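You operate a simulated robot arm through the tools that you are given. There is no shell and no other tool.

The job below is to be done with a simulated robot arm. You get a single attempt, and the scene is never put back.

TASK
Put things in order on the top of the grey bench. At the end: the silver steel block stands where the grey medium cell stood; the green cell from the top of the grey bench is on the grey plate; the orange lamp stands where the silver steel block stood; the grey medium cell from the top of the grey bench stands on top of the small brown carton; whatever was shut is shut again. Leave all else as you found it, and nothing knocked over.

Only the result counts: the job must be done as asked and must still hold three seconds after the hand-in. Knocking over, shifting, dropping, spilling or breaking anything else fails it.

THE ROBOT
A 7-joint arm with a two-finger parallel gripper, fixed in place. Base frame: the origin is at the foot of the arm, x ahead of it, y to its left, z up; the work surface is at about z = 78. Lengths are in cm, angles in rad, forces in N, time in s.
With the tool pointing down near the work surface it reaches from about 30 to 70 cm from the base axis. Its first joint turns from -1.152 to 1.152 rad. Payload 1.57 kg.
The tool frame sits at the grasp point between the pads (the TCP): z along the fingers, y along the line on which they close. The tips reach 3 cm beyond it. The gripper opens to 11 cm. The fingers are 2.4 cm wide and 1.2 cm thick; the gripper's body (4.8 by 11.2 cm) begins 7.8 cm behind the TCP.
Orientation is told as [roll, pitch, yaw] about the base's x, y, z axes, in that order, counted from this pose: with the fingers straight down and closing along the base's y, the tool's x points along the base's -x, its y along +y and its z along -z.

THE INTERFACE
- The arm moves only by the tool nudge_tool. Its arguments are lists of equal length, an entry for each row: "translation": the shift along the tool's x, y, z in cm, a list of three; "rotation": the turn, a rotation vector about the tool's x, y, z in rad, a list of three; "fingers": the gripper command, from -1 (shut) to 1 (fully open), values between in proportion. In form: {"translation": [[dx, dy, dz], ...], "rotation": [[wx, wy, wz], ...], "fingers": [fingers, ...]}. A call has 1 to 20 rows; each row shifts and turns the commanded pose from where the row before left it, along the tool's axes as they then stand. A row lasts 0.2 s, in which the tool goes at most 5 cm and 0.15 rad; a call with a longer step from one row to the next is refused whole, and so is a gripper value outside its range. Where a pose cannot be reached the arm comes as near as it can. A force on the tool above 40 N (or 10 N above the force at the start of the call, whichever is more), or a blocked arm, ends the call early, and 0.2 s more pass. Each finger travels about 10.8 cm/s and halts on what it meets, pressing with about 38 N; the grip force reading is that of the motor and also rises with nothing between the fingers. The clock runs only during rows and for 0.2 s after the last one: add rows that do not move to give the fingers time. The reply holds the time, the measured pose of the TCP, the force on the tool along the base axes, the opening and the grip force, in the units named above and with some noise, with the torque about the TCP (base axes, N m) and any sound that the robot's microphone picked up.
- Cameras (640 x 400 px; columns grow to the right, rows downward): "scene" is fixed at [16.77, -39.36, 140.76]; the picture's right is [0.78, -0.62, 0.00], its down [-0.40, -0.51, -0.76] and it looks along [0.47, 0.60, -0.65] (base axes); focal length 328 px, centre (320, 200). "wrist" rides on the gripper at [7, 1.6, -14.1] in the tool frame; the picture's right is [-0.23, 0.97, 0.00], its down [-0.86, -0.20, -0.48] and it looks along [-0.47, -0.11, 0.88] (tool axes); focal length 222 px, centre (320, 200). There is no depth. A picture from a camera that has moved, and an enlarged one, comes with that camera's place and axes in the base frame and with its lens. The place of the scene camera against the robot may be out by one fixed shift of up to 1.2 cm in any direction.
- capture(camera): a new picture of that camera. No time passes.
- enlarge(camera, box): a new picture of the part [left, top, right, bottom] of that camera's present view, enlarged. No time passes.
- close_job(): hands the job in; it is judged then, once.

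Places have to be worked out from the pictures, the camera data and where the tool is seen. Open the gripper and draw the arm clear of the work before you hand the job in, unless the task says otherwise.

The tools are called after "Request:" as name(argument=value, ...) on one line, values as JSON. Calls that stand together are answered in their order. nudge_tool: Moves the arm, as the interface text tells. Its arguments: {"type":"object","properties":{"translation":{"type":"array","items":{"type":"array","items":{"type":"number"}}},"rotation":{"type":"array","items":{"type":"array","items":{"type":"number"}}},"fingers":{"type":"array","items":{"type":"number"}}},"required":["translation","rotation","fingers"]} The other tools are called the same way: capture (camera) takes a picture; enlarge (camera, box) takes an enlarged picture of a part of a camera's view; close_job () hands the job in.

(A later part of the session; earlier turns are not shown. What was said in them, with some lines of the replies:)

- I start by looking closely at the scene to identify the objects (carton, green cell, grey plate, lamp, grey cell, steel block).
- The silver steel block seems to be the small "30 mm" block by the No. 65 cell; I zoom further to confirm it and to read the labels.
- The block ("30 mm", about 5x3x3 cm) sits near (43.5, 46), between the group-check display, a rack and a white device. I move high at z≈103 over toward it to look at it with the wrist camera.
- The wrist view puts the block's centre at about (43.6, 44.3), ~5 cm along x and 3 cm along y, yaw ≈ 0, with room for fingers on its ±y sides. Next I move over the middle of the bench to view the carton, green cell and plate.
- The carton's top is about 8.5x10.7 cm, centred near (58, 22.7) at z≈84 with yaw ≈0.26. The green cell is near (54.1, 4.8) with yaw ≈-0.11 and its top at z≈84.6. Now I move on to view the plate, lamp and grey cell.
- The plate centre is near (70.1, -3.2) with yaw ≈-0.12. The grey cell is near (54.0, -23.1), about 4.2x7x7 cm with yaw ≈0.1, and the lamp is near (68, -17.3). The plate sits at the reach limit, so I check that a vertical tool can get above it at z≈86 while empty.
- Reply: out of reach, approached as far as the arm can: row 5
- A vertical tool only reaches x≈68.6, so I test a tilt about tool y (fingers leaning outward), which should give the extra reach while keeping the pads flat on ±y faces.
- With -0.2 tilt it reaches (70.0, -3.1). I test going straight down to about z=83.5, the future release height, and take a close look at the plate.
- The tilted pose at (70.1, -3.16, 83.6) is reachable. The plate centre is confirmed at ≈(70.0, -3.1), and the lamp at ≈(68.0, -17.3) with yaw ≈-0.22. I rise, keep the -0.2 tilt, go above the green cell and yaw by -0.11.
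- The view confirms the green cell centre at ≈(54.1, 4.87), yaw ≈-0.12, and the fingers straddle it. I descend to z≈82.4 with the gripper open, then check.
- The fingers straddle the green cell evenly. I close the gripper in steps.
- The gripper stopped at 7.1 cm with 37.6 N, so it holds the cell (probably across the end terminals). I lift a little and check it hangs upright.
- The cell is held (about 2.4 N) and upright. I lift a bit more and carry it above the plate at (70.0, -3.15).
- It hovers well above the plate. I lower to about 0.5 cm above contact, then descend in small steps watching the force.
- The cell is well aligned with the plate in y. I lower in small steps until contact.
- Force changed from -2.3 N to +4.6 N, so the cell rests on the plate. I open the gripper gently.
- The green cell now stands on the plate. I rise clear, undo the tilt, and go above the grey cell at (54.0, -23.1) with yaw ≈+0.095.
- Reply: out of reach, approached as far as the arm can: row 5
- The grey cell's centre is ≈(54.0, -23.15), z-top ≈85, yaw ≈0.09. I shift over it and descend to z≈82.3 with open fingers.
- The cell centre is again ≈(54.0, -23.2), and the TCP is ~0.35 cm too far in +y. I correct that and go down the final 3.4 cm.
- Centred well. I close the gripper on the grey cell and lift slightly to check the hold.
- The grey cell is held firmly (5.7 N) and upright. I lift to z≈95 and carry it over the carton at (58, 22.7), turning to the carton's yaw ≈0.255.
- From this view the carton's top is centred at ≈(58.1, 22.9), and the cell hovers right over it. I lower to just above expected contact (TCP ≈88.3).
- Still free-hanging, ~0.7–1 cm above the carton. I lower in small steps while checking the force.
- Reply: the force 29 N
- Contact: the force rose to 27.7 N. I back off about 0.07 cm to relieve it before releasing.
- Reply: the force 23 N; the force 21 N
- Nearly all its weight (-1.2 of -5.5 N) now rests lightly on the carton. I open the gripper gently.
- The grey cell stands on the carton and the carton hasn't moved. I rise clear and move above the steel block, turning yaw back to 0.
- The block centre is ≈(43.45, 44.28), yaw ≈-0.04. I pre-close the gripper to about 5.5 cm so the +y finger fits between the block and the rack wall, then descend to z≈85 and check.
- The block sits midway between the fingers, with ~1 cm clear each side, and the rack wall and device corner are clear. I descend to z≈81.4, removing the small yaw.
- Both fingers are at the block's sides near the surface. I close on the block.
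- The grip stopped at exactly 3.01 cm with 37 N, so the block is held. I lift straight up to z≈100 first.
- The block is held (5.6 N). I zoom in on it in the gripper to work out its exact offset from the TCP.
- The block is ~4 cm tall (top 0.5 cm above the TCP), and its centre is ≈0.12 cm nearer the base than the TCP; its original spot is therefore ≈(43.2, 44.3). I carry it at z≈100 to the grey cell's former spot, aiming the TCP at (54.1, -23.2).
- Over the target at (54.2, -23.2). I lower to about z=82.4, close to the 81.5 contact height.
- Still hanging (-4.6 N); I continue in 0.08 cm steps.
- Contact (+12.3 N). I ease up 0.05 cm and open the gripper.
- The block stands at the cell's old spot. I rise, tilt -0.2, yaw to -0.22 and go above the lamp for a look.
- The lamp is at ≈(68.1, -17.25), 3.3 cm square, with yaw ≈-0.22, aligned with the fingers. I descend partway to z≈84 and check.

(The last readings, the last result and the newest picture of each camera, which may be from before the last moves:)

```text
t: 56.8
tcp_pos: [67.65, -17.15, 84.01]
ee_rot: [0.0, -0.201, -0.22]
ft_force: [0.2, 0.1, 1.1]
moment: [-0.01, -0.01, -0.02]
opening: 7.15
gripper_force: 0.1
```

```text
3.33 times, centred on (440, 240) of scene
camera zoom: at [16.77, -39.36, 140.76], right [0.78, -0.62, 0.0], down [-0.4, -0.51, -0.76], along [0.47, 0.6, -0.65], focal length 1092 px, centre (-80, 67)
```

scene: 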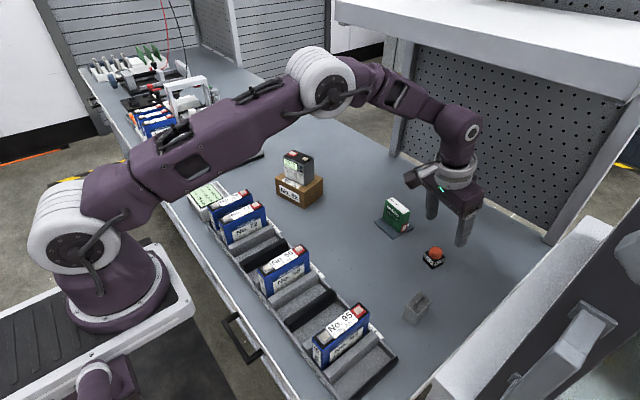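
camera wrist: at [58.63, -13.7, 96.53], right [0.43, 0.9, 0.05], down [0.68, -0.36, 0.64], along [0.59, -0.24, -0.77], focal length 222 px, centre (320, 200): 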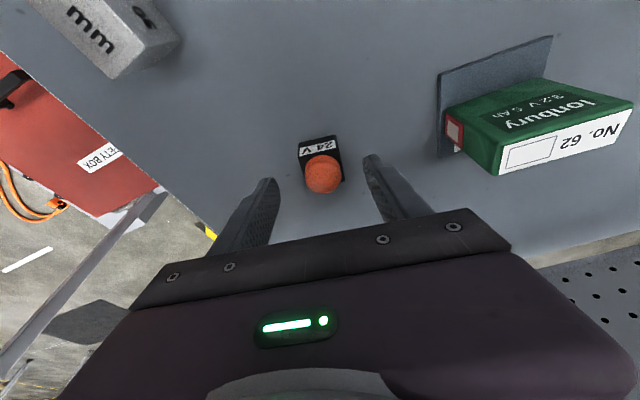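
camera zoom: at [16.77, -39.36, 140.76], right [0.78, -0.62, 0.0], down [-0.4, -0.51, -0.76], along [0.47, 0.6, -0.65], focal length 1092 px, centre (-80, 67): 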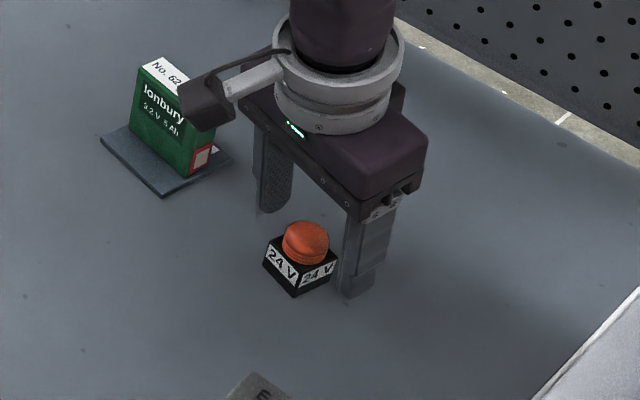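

Nicely centred. I descend the last 2.45 cm to z≈81.55 and then close gently.

Request:
nudge_tool(translation=[[0.25, 0, 1.23], [0.2, 0, 0.98], [0.04, 0, 0.2], [0, 0, 0]], rotation=[[0, 0, 0], [0, 0, 0], [0, 0, 0], [0, 0, 0]], fingers=[0.3, 0.3, 0.3, 0.3])

Request:
enlarge(camera="wrist", box=[240, 100, 400, 220])

Request:
enlarge(camera="scene", box=[380, 180, 500, 300])

```text
t: 57.8
tcp_pos: [67.66, -17.28, 81.57]
ee_rot: [0.0, -0.2, -0.219]
ft_force: [1.0, 0.1, 1.1]
moment: [-0.01, -0.03, -0.02]
opening: 7.16
gripper_force: 0.0
```

```text
3.33 times, centred on (320, 160) of wrist
camera zoom: at [58.64, -13.67, 93.99], right [0.43, 0.9, 0.05], down [0.68, -0.36, 0.64], along [0.59, -0.24, -0.77], focal length 740 px, centre (320, 333)
```

zoom: 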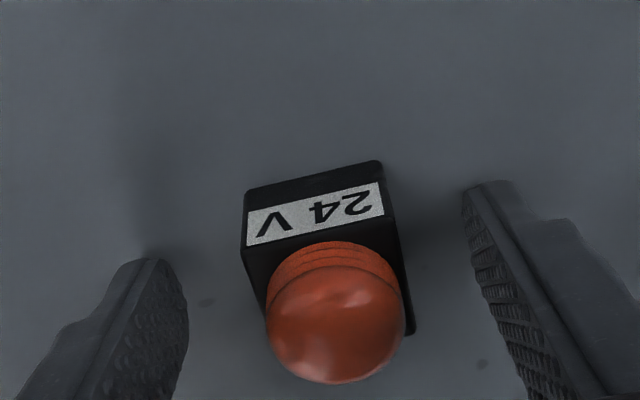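

```text
3.33 times, centred on (440, 240) of scene
camera zoom: at [16.77, -39.36, 140.76], right [0.78, -0.62, 0.0], down [-0.4, -0.51, -0.76], along [0.47, 0.6, -0.65], focal length 1092 px, centre (-80, 67)
```

zoom: 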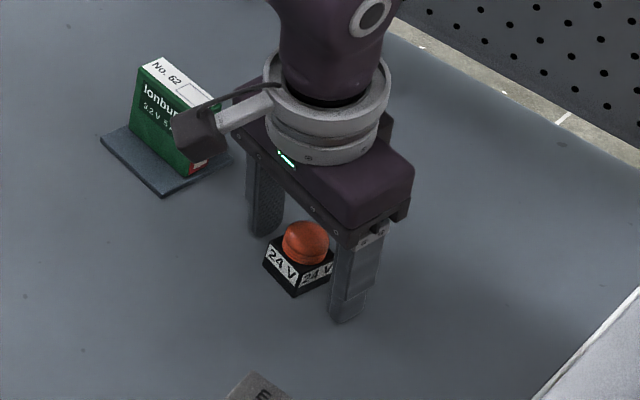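

Request:
nudge_tool(translation=[[0, 0, 0], [0, 0, 0], [0, 0, 0], [0, 0, 0], [0, 0, 0], [0, 0, 0]], rotation=[[0, 0, 0], [0, 0, 0], [0, 0, 0], [0, 0, 0], [0, 0, 0], [0, 0, 0]], fingers=[0.0, -0.2, -0.35, -0.5, -0.7, -0.7])

Request:
enlarge(camera="wrist", box=[240, 100, 400, 220])

```text
t: 59.2
tcp_pos: [67.65, -17.2, 81.64]
ee_rot: [-0.002, -0.2, -0.219]
ft_force: [0.9, -0.6, 0.5]
moment: [-0.01, -0.02, 0.04]
opening: 3.27
gripper_force: 38.1
```

```text
3.33 times, centred on (320, 160) of wrist
camera zoom: at [58.64, -13.67, 94.0], right [0.43, 0.9, 0.05], down [0.68, -0.36, 0.64], along [0.59, -0.24, -0.77], focal length 740 px, centre (320, 333)
```

zoom: 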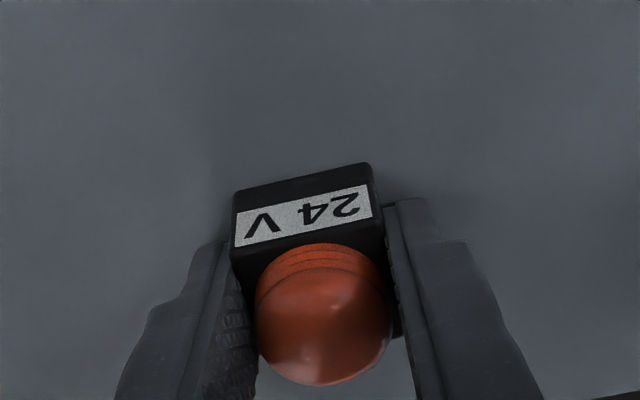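

The lamp's base is gripped at 3.27 cm. I lift a bit and check the hold.

Request:
nudge_tool(translation=[[-0.2, 0, -0.98], [-0.3, 0, -1.47], [0, 0, 0]], rotation=[[0, 0, 0], [0, 0, 0], [0, 0, 0]], fingers=[-0.7, -0.7, -0.7])

Request:
enlarge(camera="wrist", box=[240, 100, 400, 220])

Request:
enlarge(camera="scene", box=[380, 180, 500, 300])

```text
t: 60.0
tcp_pos: [67.65, -17.14, 84.17]
ee_rot: [0.0, -0.199, -0.22]
ft_force: [-1.0, 0.4, -0.1]
moment: [-0.03, 0.01, 0.01]
opening: 3.3
gripper_force: 38.2
```

```text
3.33 times, centred on (320, 160) of wrist
camera zoom: at [58.62, -13.64, 96.56], right [0.43, 0.9, 0.05], down [0.68, -0.36, 0.64], along [0.59, -0.24, -0.77], focal length 740 px, centre (320, 333)
```

zoom: 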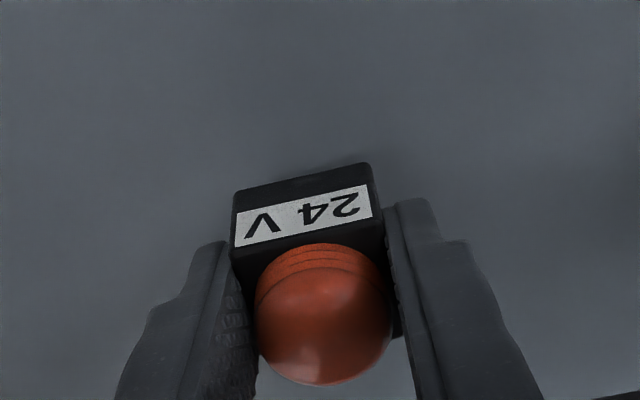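

```text
3.33 times, centred on (440, 240) of scene
camera zoom: at [16.77, -39.36, 140.76], right [0.78, -0.62, 0.0], down [-0.4, -0.51, -0.76], along [0.47, 0.6, -0.65], focal length 1092 px, centre (-80, 67)
```

zoom: 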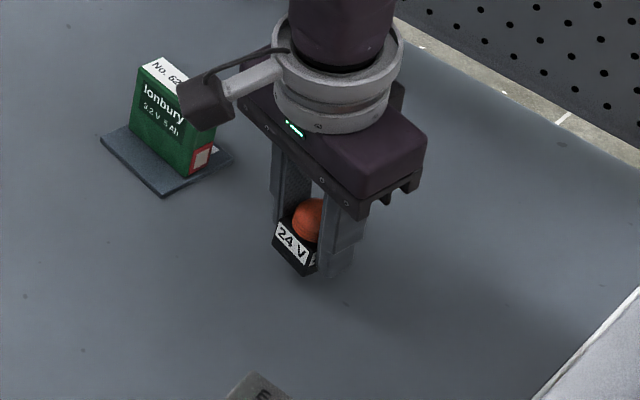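

The lamp is held well. I raise it, draw it inward and up to z≈100 first, then carry on toward the block's old spot.

Request:
nudge_tool(translation=[[-0.6, 0, -2.94], [-0.6, 0, -2.94], [2.622, 0.95, -2.572], [2.622, 0.95, -2.572], [2.622, 0.95, -2.572], [2.622, 0.95, -2.572], [2.622, 0.95, -2.572], [0, 0, 0]], rotation=[[0, 0, 0], [0, 0, 0], [0, 0, 0], [0, 0, 0], [0, 0, 0], [0, 0, 0], [0, 0, 0], [0, 0, 0]], fingers=[-0.7, -0.7, -0.7, -0.7, -0.7, -0.7, -0.7, -0.7])

```text
t: 61.8
tcp_pos: [53.59, -9.15, 99.98]
ee_rot: [0.0, -0.201, -0.22]
ft_force: [0.2, -0.3, -1.1]
moment: [0.02, -0.01, 0.07]
opening: 3.31
gripper_force: 37.8
```

Now at (53.6, -9.2, 100) with the lamp held. I continue to above the block's old spot and turn yaw to 0.

Request:
nudge_tool(translation=[[1.819, 4.147, -0.369], [1.819, 4.147, -0.369], [1.819, 4.147, -0.369], [1.819, 4.147, -0.369], [1.819, 4.147, -0.369], [1.819, 4.147, -0.369], [1.819, 4.147, -0.369], [1.819, 4.147, -0.369], [1.819, 4.147, -0.369], [1.819, 4.147, -0.369], [1.819, 4.147, -0.369], [1.819, 4.147, -0.369], [0, 0, 0], [0, 0, 0], [0, 0, 0]], rotation=[[0, 0, 0], [0, 0, 0], [0, 0, 0], [0, 0, 0], [0, 0, 0], [0, 0, 0], [0, 0, 0], [0, 0, 0], [0, 0, 0], [0, 0, 0], [0, 0, 0], [0, 0, 0], [-0.0219, 0, -0.1078], [-0.0219, 0, -0.1078], [0, 0, 0]], fingers=[-0.7, -0.7, -0.7, -0.7, -0.7, -0.7, -0.7, -0.7, -0.7, -0.7, -0.7, -0.7, -0.7, -0.7, -0.7])

Request:
capture(camera="wrist")

Request:
capture(camera="scene")

Request:
enlarge(camera="wrist", box=[240, 100, 400, 220])

```text
t: 65.0
tcp_pos: [42.63, 44.11, 100.06]
ee_rot: [-0.001, -0.201, 0.002]
ft_force: [1.1, 0.2, -0.6]
moment: [0.0, 0.0, -0.03]
opening: 3.28
gripper_force: 37.7
```

```text
taken
camera wrist: at [32.94, 45.69, 112.57], right [0.22, 0.97, 0.05], down [0.74, -0.2, 0.64], along [0.63, -0.11, -0.77], focal length 222 px, centre (320, 200)
```

wrist: 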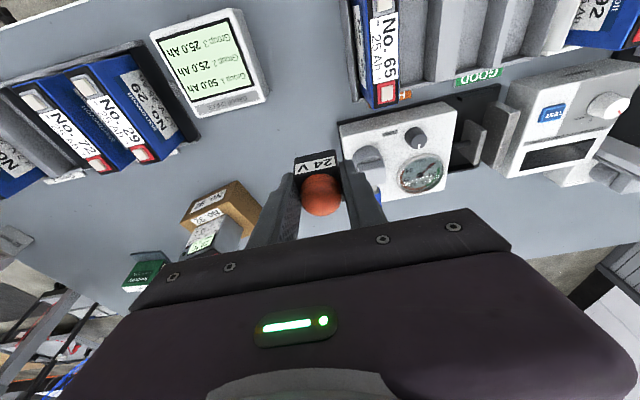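

```text
taken
```

scene: 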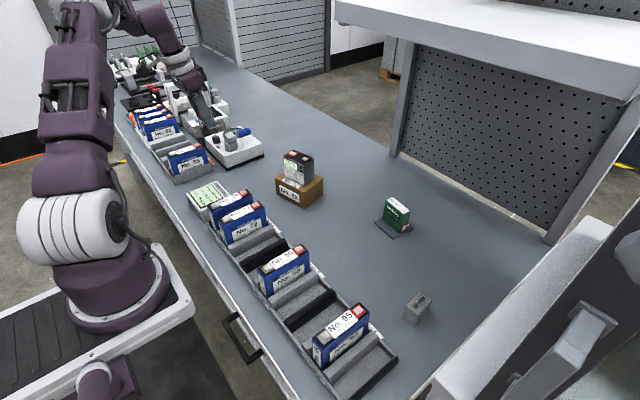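

```text
3.33 times, centred on (320, 160) of wrist
camera zoom: at [32.94, 45.69, 112.57], right [0.22, 0.97, 0.05], down [0.74, -0.2, 0.64], along [0.63, -0.11, -0.77], focal length 740 px, centre (320, 333)
```

zoom: 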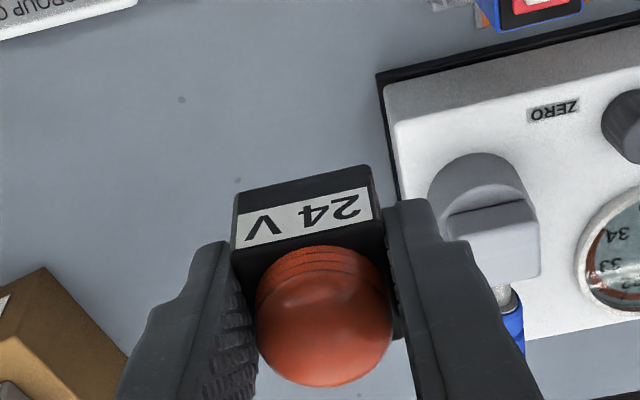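

The lamp centre sits ≈0.4 cm ahead of the TCP, so I need the TCP at about (42.8, 44.28). I descend in two stages, reading the pose midway.

Request:
nudge_tool(translation=[[0.82, 0, 4.04], [0.82, 0, 4.04], [0, 0, 0]], rotation=[[0, 0, 0], [0, 0, 0], [0, 0, 0]], fingers=[-0.7, -0.7, -0.7])

Request:
capture(camera="wrist")

```text
t: 65.8
tcp_pos: [42.65, 44.14, 91.85]
ee_rot: [0.0, -0.2, 0.002]
ft_force: [0.0, 0.8, -0.5]
moment: [0.01, 0.03, 0.0]
opening: 3.28
gripper_force: 38.5
```

```text
taken
camera wrist: at [32.95, 45.54, 104.36], right [0.22, 0.97, 0.05], down [0.74, -0.2, 0.64], along [0.63, -0.11, -0.77], focal length 222 px, centre (320, 200)
```

wrist: 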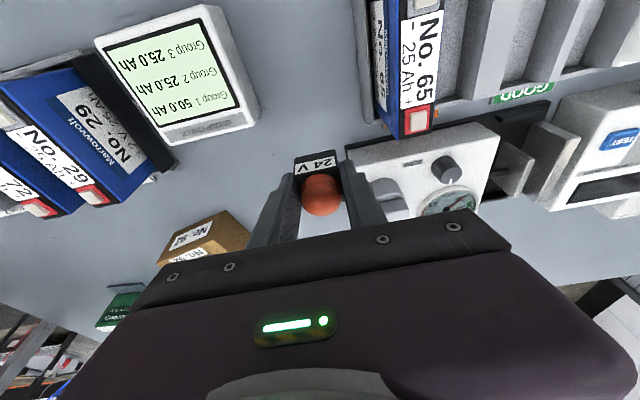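

Readings average (42.63, 44.08), so I correct by about +0.19 in x and y and descend to z≈83.

Request:
nudge_tool(translation=[[-0.186, 0.19, 0.038], [0.88, 0, 4.34], [0.88, 0, 4.34], [0, 0, 0]], rotation=[[0, 0, 0], [0, 0, 0], [0, 0, 0], [0, 0, 0]], fingers=[-0.7, -0.7, -0.7, -0.7])

Request:
capture(camera="wrist")

Request:
enlarge(camera="scene", box=[180, 110, 270, 200])

Request:
enlarge(camera="wrist", box=[240, 100, 400, 220])

```text
t: 66.8
tcp_pos: [42.94, 44.43, 82.86]
ee_rot: [-0.001, -0.201, 0.0]
ft_force: [0.3, -0.2, 0.2]
moment: [0.01, 0.02, -0.01]
opening: 3.28
gripper_force: 37.5
```

```text
taken
camera wrist: at [33.26, 45.9, 95.27], right [0.22, 0.97, 0.05], down [0.74, -0.2, 0.64], along [0.63, -0.11, -0.77], focal length 222 px, centre (320, 200)
```

wrist: 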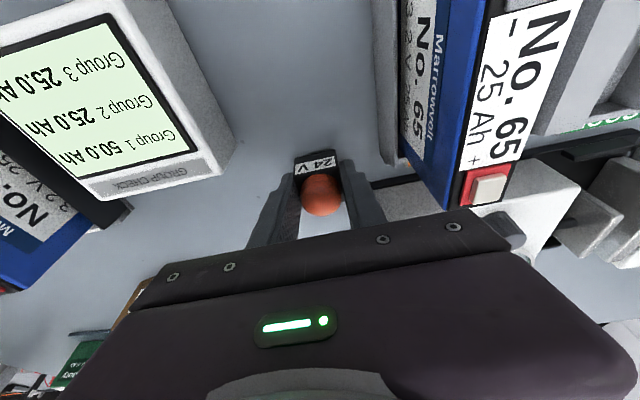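

```text
4.44 times, centred on (225, 155) of scene
camera zoom: at [16.77, -39.35, 140.76], right [0.78, -0.62, 0.0], down [-0.4, -0.51, -0.76], along [0.47, 0.6, -0.65], focal length 1456 px, centre (742, 400)
```

zoom: 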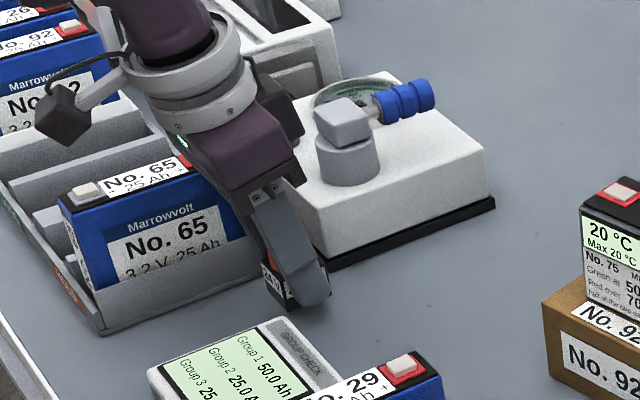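

```text
3.33 times, centred on (320, 160) of wrist
camera zoom: at [33.26, 45.9, 95.27], right [0.22, 0.97, 0.05], down [0.74, -0.2, 0.64], along [0.63, -0.11, -0.77], focal length 740 px, centre (320, 333)
```

zoom: 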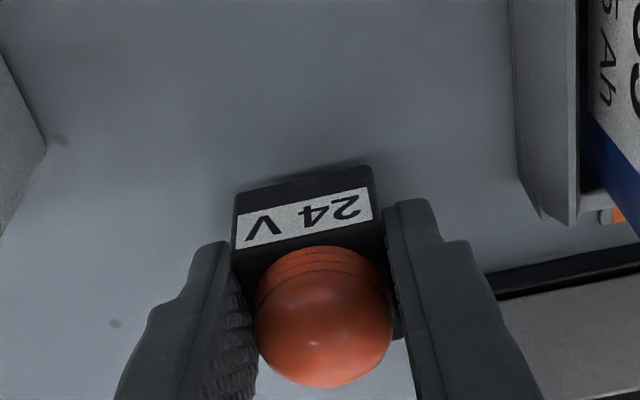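

The lamp hovers at the right place, with the rack wall and device clear. I lower toward the contact height (TCP ≈81.6).

Request:
nudge_tool(translation=[[0.1, -0.05, 0.49], [0.1, 0, 0.49], [0.03, 0, 0.15], [0, 0, 0]], rotation=[[0, 0, 0], [0, 0, 0], [0, 0, 0], [0, 0, 0]], fingers=[-0.7, -0.7, -0.7, -0.7])

```text
t: 67.8
tcp_pos: [42.87, 44.29, 81.73]
ee_rot: [0.001, -0.201, 0.0]
ft_force: [0.1, -0.3, 0.2]
moment: [0.0, 0.01, 0.0]
opening: 3.31
gripper_force: 37.9
```

Request:
nudge_tool(translation=[[0.014, 0, 0.069], [0, 0, 0]], rotation=[[0, 0, 0], [0, 0, 0]], fingers=[-0.7, -0.7])

Request:
enlarge(camera="scene", box=[195, 140, 275, 190])

```text
t: 68.4
tcp_pos: [42.93, 44.27, 81.69]
ee_rot: [0.0, -0.2, 0.002]
ft_force: [-0.3, 0.4, -0.4]
moment: [0.0, 0.0, 0.01]
opening: 3.28
gripper_force: 37.9
```

```text
8.00 times, centred on (235, 165) of scene
camera zoom: at [16.77, -39.36, 140.76], right [0.78, -0.62, 0.0], down [-0.4, -0.51, -0.76], along [0.47, 0.6, -0.65], focal length 2621 px, centre (1000, 480)
```

zoom: 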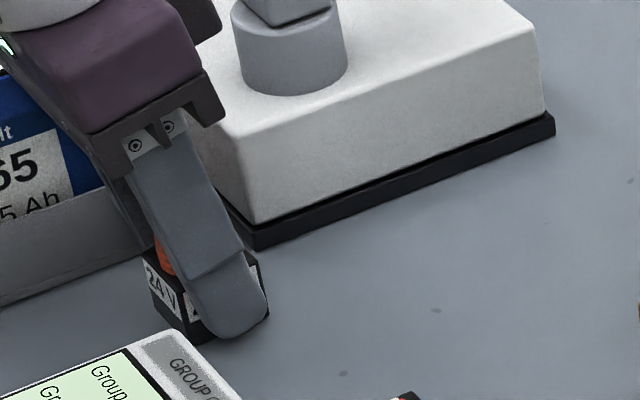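

No contact yet; I continue in small steps.

Request:
nudge_tool(translation=[[0.012, 0, 0.06], [0, 0, 0]], rotation=[[0, 0, 0], [0, 0, 0]], fingers=[-0.7, -0.7])

```text
t: 69.0
tcp_pos: [42.87, 44.34, 81.53]
ee_rot: [0.0, -0.199, 0.002]
ft_force: [0.2, 0.6, 0.6]
moment: [-0.02, 0.02, 0.0]
opening: 3.29
gripper_force: 38.3
```

Request:
nudge_tool(translation=[[0.01, 0, 0.05], [0, 0, 0]], rotation=[[0, 0, 0], [0, 0, 0]], fingers=[-0.7, -0.7])

```text
t: 69.6
tcp_pos: [42.79, 44.37, 81.6]
ee_rot: [-0.001, -0.202, 0.003]
ft_force: [-0.7, -0.1, -0.6]
moment: [0.01, 0.03, -0.01]
opening: 3.29
gripper_force: 37.6
```

Request:
nudge_tool(translation=[[0.01, 0, 0.05], [0, 0, 0]], rotation=[[0, 0, 0], [0, 0, 0]], fingers=[-0.7, -0.7])

```text
t: 70.2
tcp_pos: [42.83, 44.35, 81.45]
ee_rot: [0.0, -0.201, 0.003]
ft_force: [0.5, -0.3, -0.7]
moment: [-0.01, -0.03, 0.02]
opening: 3.31
gripper_force: 37.6
```

Request:
nudge_tool(translation=[[0.01, 0, 0.05], [0, 0, 0]], rotation=[[0, 0, 0], [0, 0, 0]], fingers=[-0.7, -0.7])

```text
t: 70.8
tcp_pos: [42.81, 44.38, 81.5]
ee_rot: [0.002, -0.2, 0.001]
ft_force: [-3.4, 0.5, 8.7]
moment: [-0.06, 0.02, 0.01]
opening: 3.28
gripper_force: 38.2
```

Contact (+8.7 N). I ease up slightly and open only to about 5 cm, so the +y finger stays clear of the rack wall.

Request:
nudge_tool(translation=[[-0.008, 0, -0.039], [0, 0, 0], [0, 0, 0], [0, 0, 0], [0, 0, 0], [0, 0, 0]], rotation=[[0, 0, 0], [0, 0, 0], [0, 0, 0], [0, 0, 0], [0, 0, 0], [0, 0, 0]], fingers=[-0.7, -0.7, -0.35, -0.2, -0.1, -0.1])

Request:
enlarge(camera="wrist", box=[240, 100, 400, 220])

Request:
enlarge(camera="scene", box=[195, 140, 275, 190])

```text
t: 72.2
tcp_pos: [42.98, 44.33, 81.52]
ee_rot: [0.0, -0.201, 0.002]
ft_force: [-0.9, -1.2, -0.5]
moment: [0.03, 0.02, 0.02]
opening: 4.93
gripper_force: 0.1
```

```text
3.33 times, centred on (320, 160) of wrist
camera zoom: at [33.29, 45.81, 94.01], right [0.22, 0.97, 0.05], down [0.74, -0.2, 0.64], along [0.63, -0.11, -0.77], focal length 740 px, centre (320, 333)
```

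zoom: 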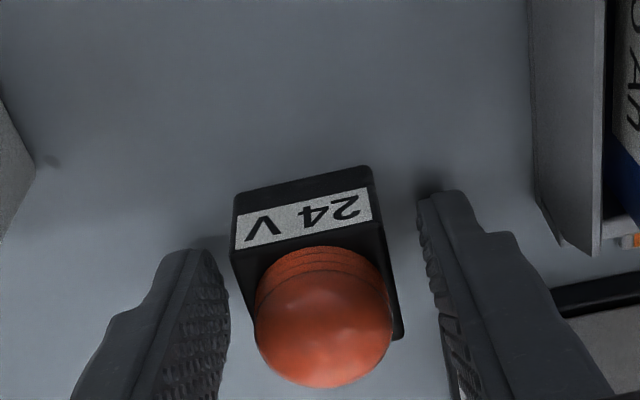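

```text
8.00 times, centred on (235, 165) of scene
camera zoom: at [16.77, -39.36, 140.76], right [0.78, -0.62, 0.0], down [-0.4, -0.51, -0.76], along [0.47, 0.6, -0.65], focal length 2621 px, centre (1000, 480)
```

zoom: 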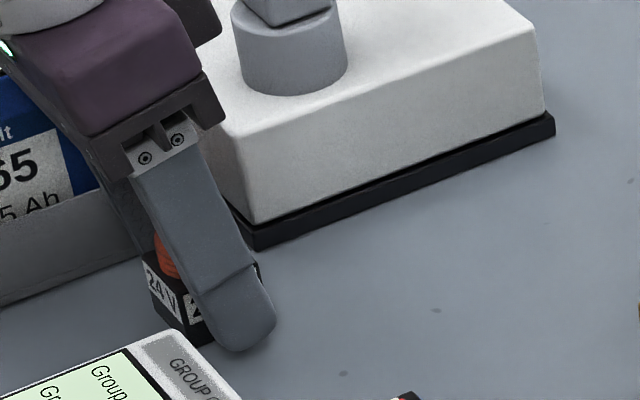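

The lamp stands free between the opened fingers. I rise straight up and clear.

Request:
nudge_tool(translation=[[-0.3, 0, -1.47], [-0.5, 0, -2.45], [-0.8, 0, -3.9], [-0.8, 0, -3.9], [-0.8, 0, -3.9], [-0.8, 0, -3.9], [0, 0, 0]], rotation=[[0, 0, 0], [0, 0, 0], [0, 0, 0], [0, 0, 0], [0, 0, 0], [0, 0, 0], [0, 0, 0]], fingers=[-0.1, -0.1, -0.1, -0.1, -0.1, -0.1, -0.1])

Request:
capture(camera="wrist")

Request:
enlarge(camera="wrist", box=[230, 60, 430, 180])

Request:
enlarge(camera="scene", box=[195, 140, 275, 190])

```text
t: 73.8
tcp_pos: [42.74, 44.35, 101.48]
ee_rot: [0.001, -0.2, 0.003]
ft_force: [-0.3, 0.4, 0.2]
moment: [-0.01, 0.02, 0.02]
opening: 4.95
gripper_force: 0.0
```

```text
taken
camera wrist: at [33.21, 45.83, 113.96], right [0.22, 0.97, 0.05], down [0.74, -0.2, 0.64], along [0.63, -0.11, -0.77], focal length 222 px, centre (320, 200)
```

wrist: 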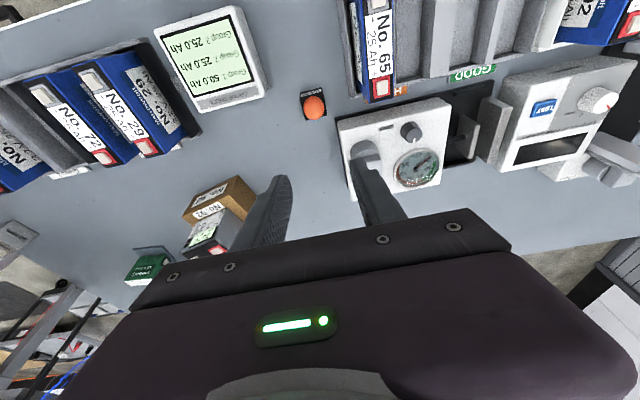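

```text
3.20 times, centred on (330, 120) of wrist
camera zoom: at [33.21, 45.83, 113.96], right [0.22, 0.97, 0.05], down [0.74, -0.2, 0.64], along [0.63, -0.11, -0.77], focal length 711 px, centre (288, 456)
```

zoom: 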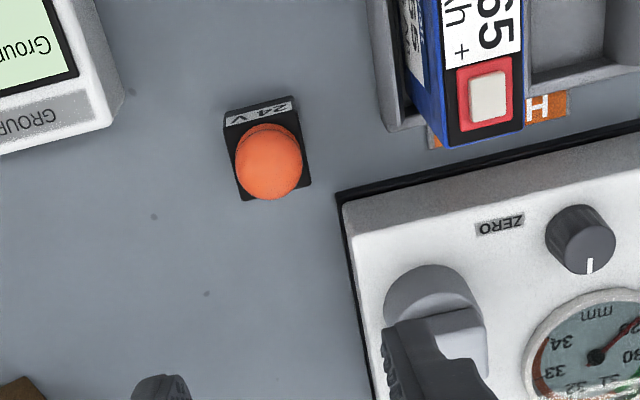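

```text
8.00 times, centred on (235, 165) of scene
camera zoom: at [16.77, -39.36, 140.76], right [0.78, -0.62, 0.0], down [-0.4, -0.51, -0.76], along [0.47, 0.6, -0.65], focal length 2621 px, centre (1000, 480)
```

zoom: 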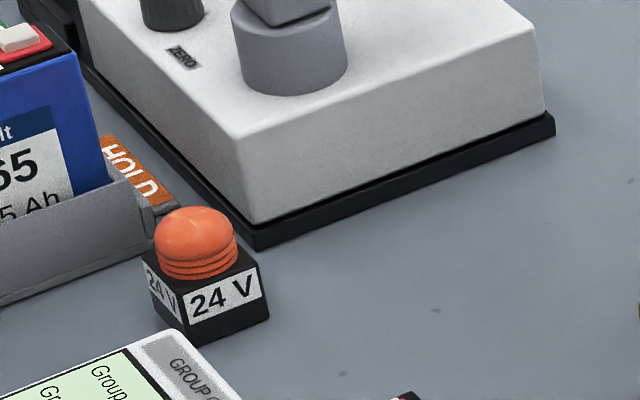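

The lamp stands at ≈(43.35, 44.2), within ~0.15 cm of the block's original centre. I undo the tilt, open the gripper fully and return to the starting pose to inspect everything.

Request:
nudge_tool(translation=[[0, 0, 0], [0, 0, 0], [0.7, -4.17, -0.25], [0.7, -4.17, -0.25], [0.7, -4.17, -0.25], [0.7, -4.17, -0.25], [0.7, -4.17, -0.25], [0.7, -4.17, -0.25], [0.7, -4.17, -0.25], [0.7, -4.17, -0.25], [0, 0, 0]], rotation=[[0, 0.1, 0], [0, 0.1, 0], [0, 0, 0], [0, 0, 0], [0, 0, 0], [0, 0, 0], [0, 0, 0], [0, 0, 0], [0, 0, 0], [0, 0, 0], [0, 0, 0]], fingers=[0.2, 0.5, 1, 1, 1, 1, 1, 1, 1, 1, 1])

Request:
capture(camera="scene")

Request:
capture(camera="wrist")

Request:
enlarge(camera="scene", box=[360, 180, 480, 340])

Request:
enlarge(camera="scene", box=[270, 130, 350, 230])

Request:
enlarge(camera="scene", box=[350, 170, 430, 250])

Request:
enlarge(camera="scene", box=[385, 270, 449, 335])

```text
t: 76.2
tcp_pos: [37.48, 10.93, 103.4]
ee_rot: [0.001, 0.0, 0.001]
ft_force: [-0.6, -0.3, -0.3]
moment: [0.02, 0.04, -0.04]
opening: 11.01
gripper_force: 0.1
```

```text
taken
```

scene: 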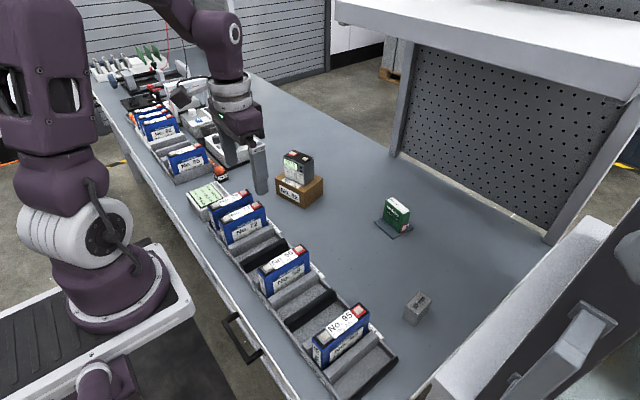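

```text
taken
camera wrist: at [30.5, 12.49, 117.57], right [0.23, 0.97, 0.0], down [0.86, -0.2, 0.48], along [0.47, -0.11, -0.88], focal length 222 px, centre (320, 200)
```

wrist: 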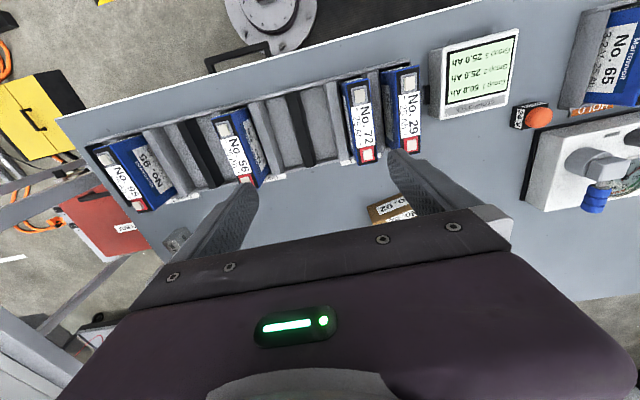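

```text
2.50 times, centred on (420, 260) of scene
camera zoom: at [16.77, -39.36, 140.76], right [0.78, -0.62, 0.0], down [-0.4, -0.51, -0.76], along [0.47, 0.6, -0.65], focal length 819 px, centre (70, 50)
```

zoom: 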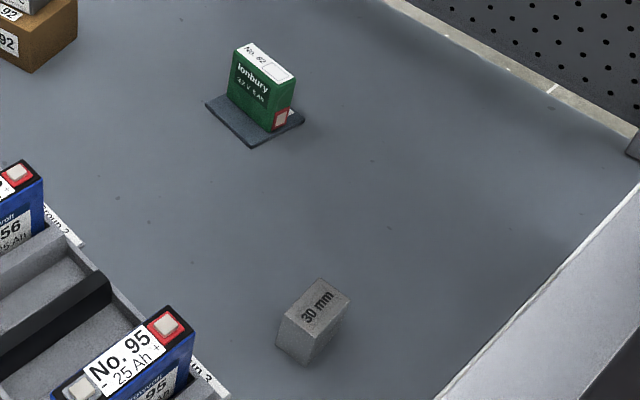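

```text
4.00 times, centred on (310, 180) of scene
camera zoom: at [16.77, -39.36, 140.76], right [0.78, -0.62, 0.0], down [-0.4, -0.51, -0.76], along [0.47, 0.6, -0.65], focal length 1310 px, centre (360, 280)
```

zoom: 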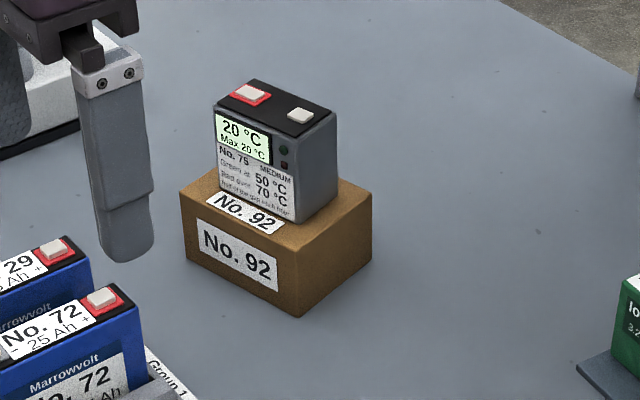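

```text
5.00 times, centred on (390, 210) of scene
camera zoom: at [16.77, -39.36, 140.76], right [0.78, -0.62, 0.0], down [-0.4, -0.51, -0.76], along [0.47, 0.6, -0.65], focal length 1638 px, centre (-30, 150)
```

zoom: 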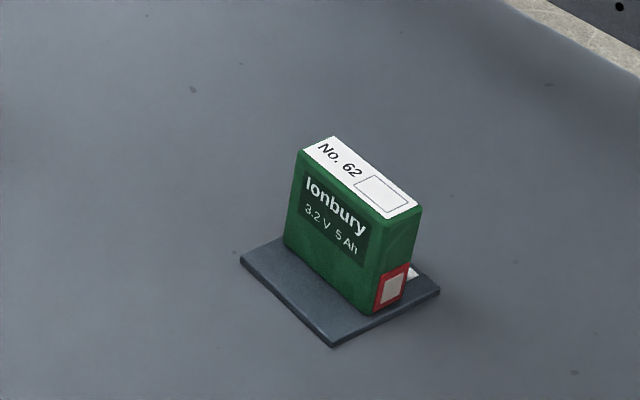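

```text
6.15 times, centred on (417, 302) of scene
camera zoom: at [16.77, -39.36, 140.76], right [0.78, -0.62, 0.0], down [-0.4, -0.51, -0.76], along [0.47, 0.6, -0.65], focal length 2016 px, centre (-277, -431)
```

zoom: 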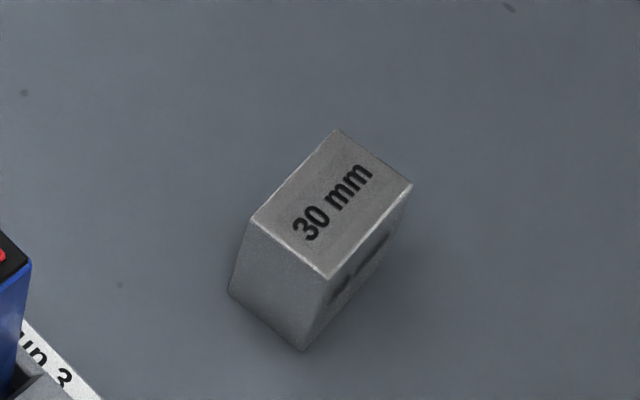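

All four goals check out: the green cell is on the plate, the grey cell is on the carton, the block is at the grey cell's old spot (within ~0.2 cm), and the lamp is at the block's old spot. The carton, plate and racks are unmoved, the gripper is open and the arm is clear, so I hand in.

Request:
close_job()

```text
The job is handed in.
```

The job is handed in, and all four moves were done. I don't have the judge's result.

| Item | Where it is now | How close |
|---|---|---|
| Green cell | Upright on the grey plate | Roughly centred |
| Grey medium cell | Upright on top of the small brown carton | Roughly centred |
| Silver steel block | Where the grey cell stood | Within about 0.2 cm |
| Orange lamp | Where the block stood | Within about 0.2 cm |

The plate and carton measured unmoved in the last pictures, and nothing else looked shifted or knocked over. I never opened anything. The arm is back at its starting pose with the gripper open.

The grey cell was pressed onto the carton with about 28 N for a moment before I backed off. Nothing moved or looked damaged.
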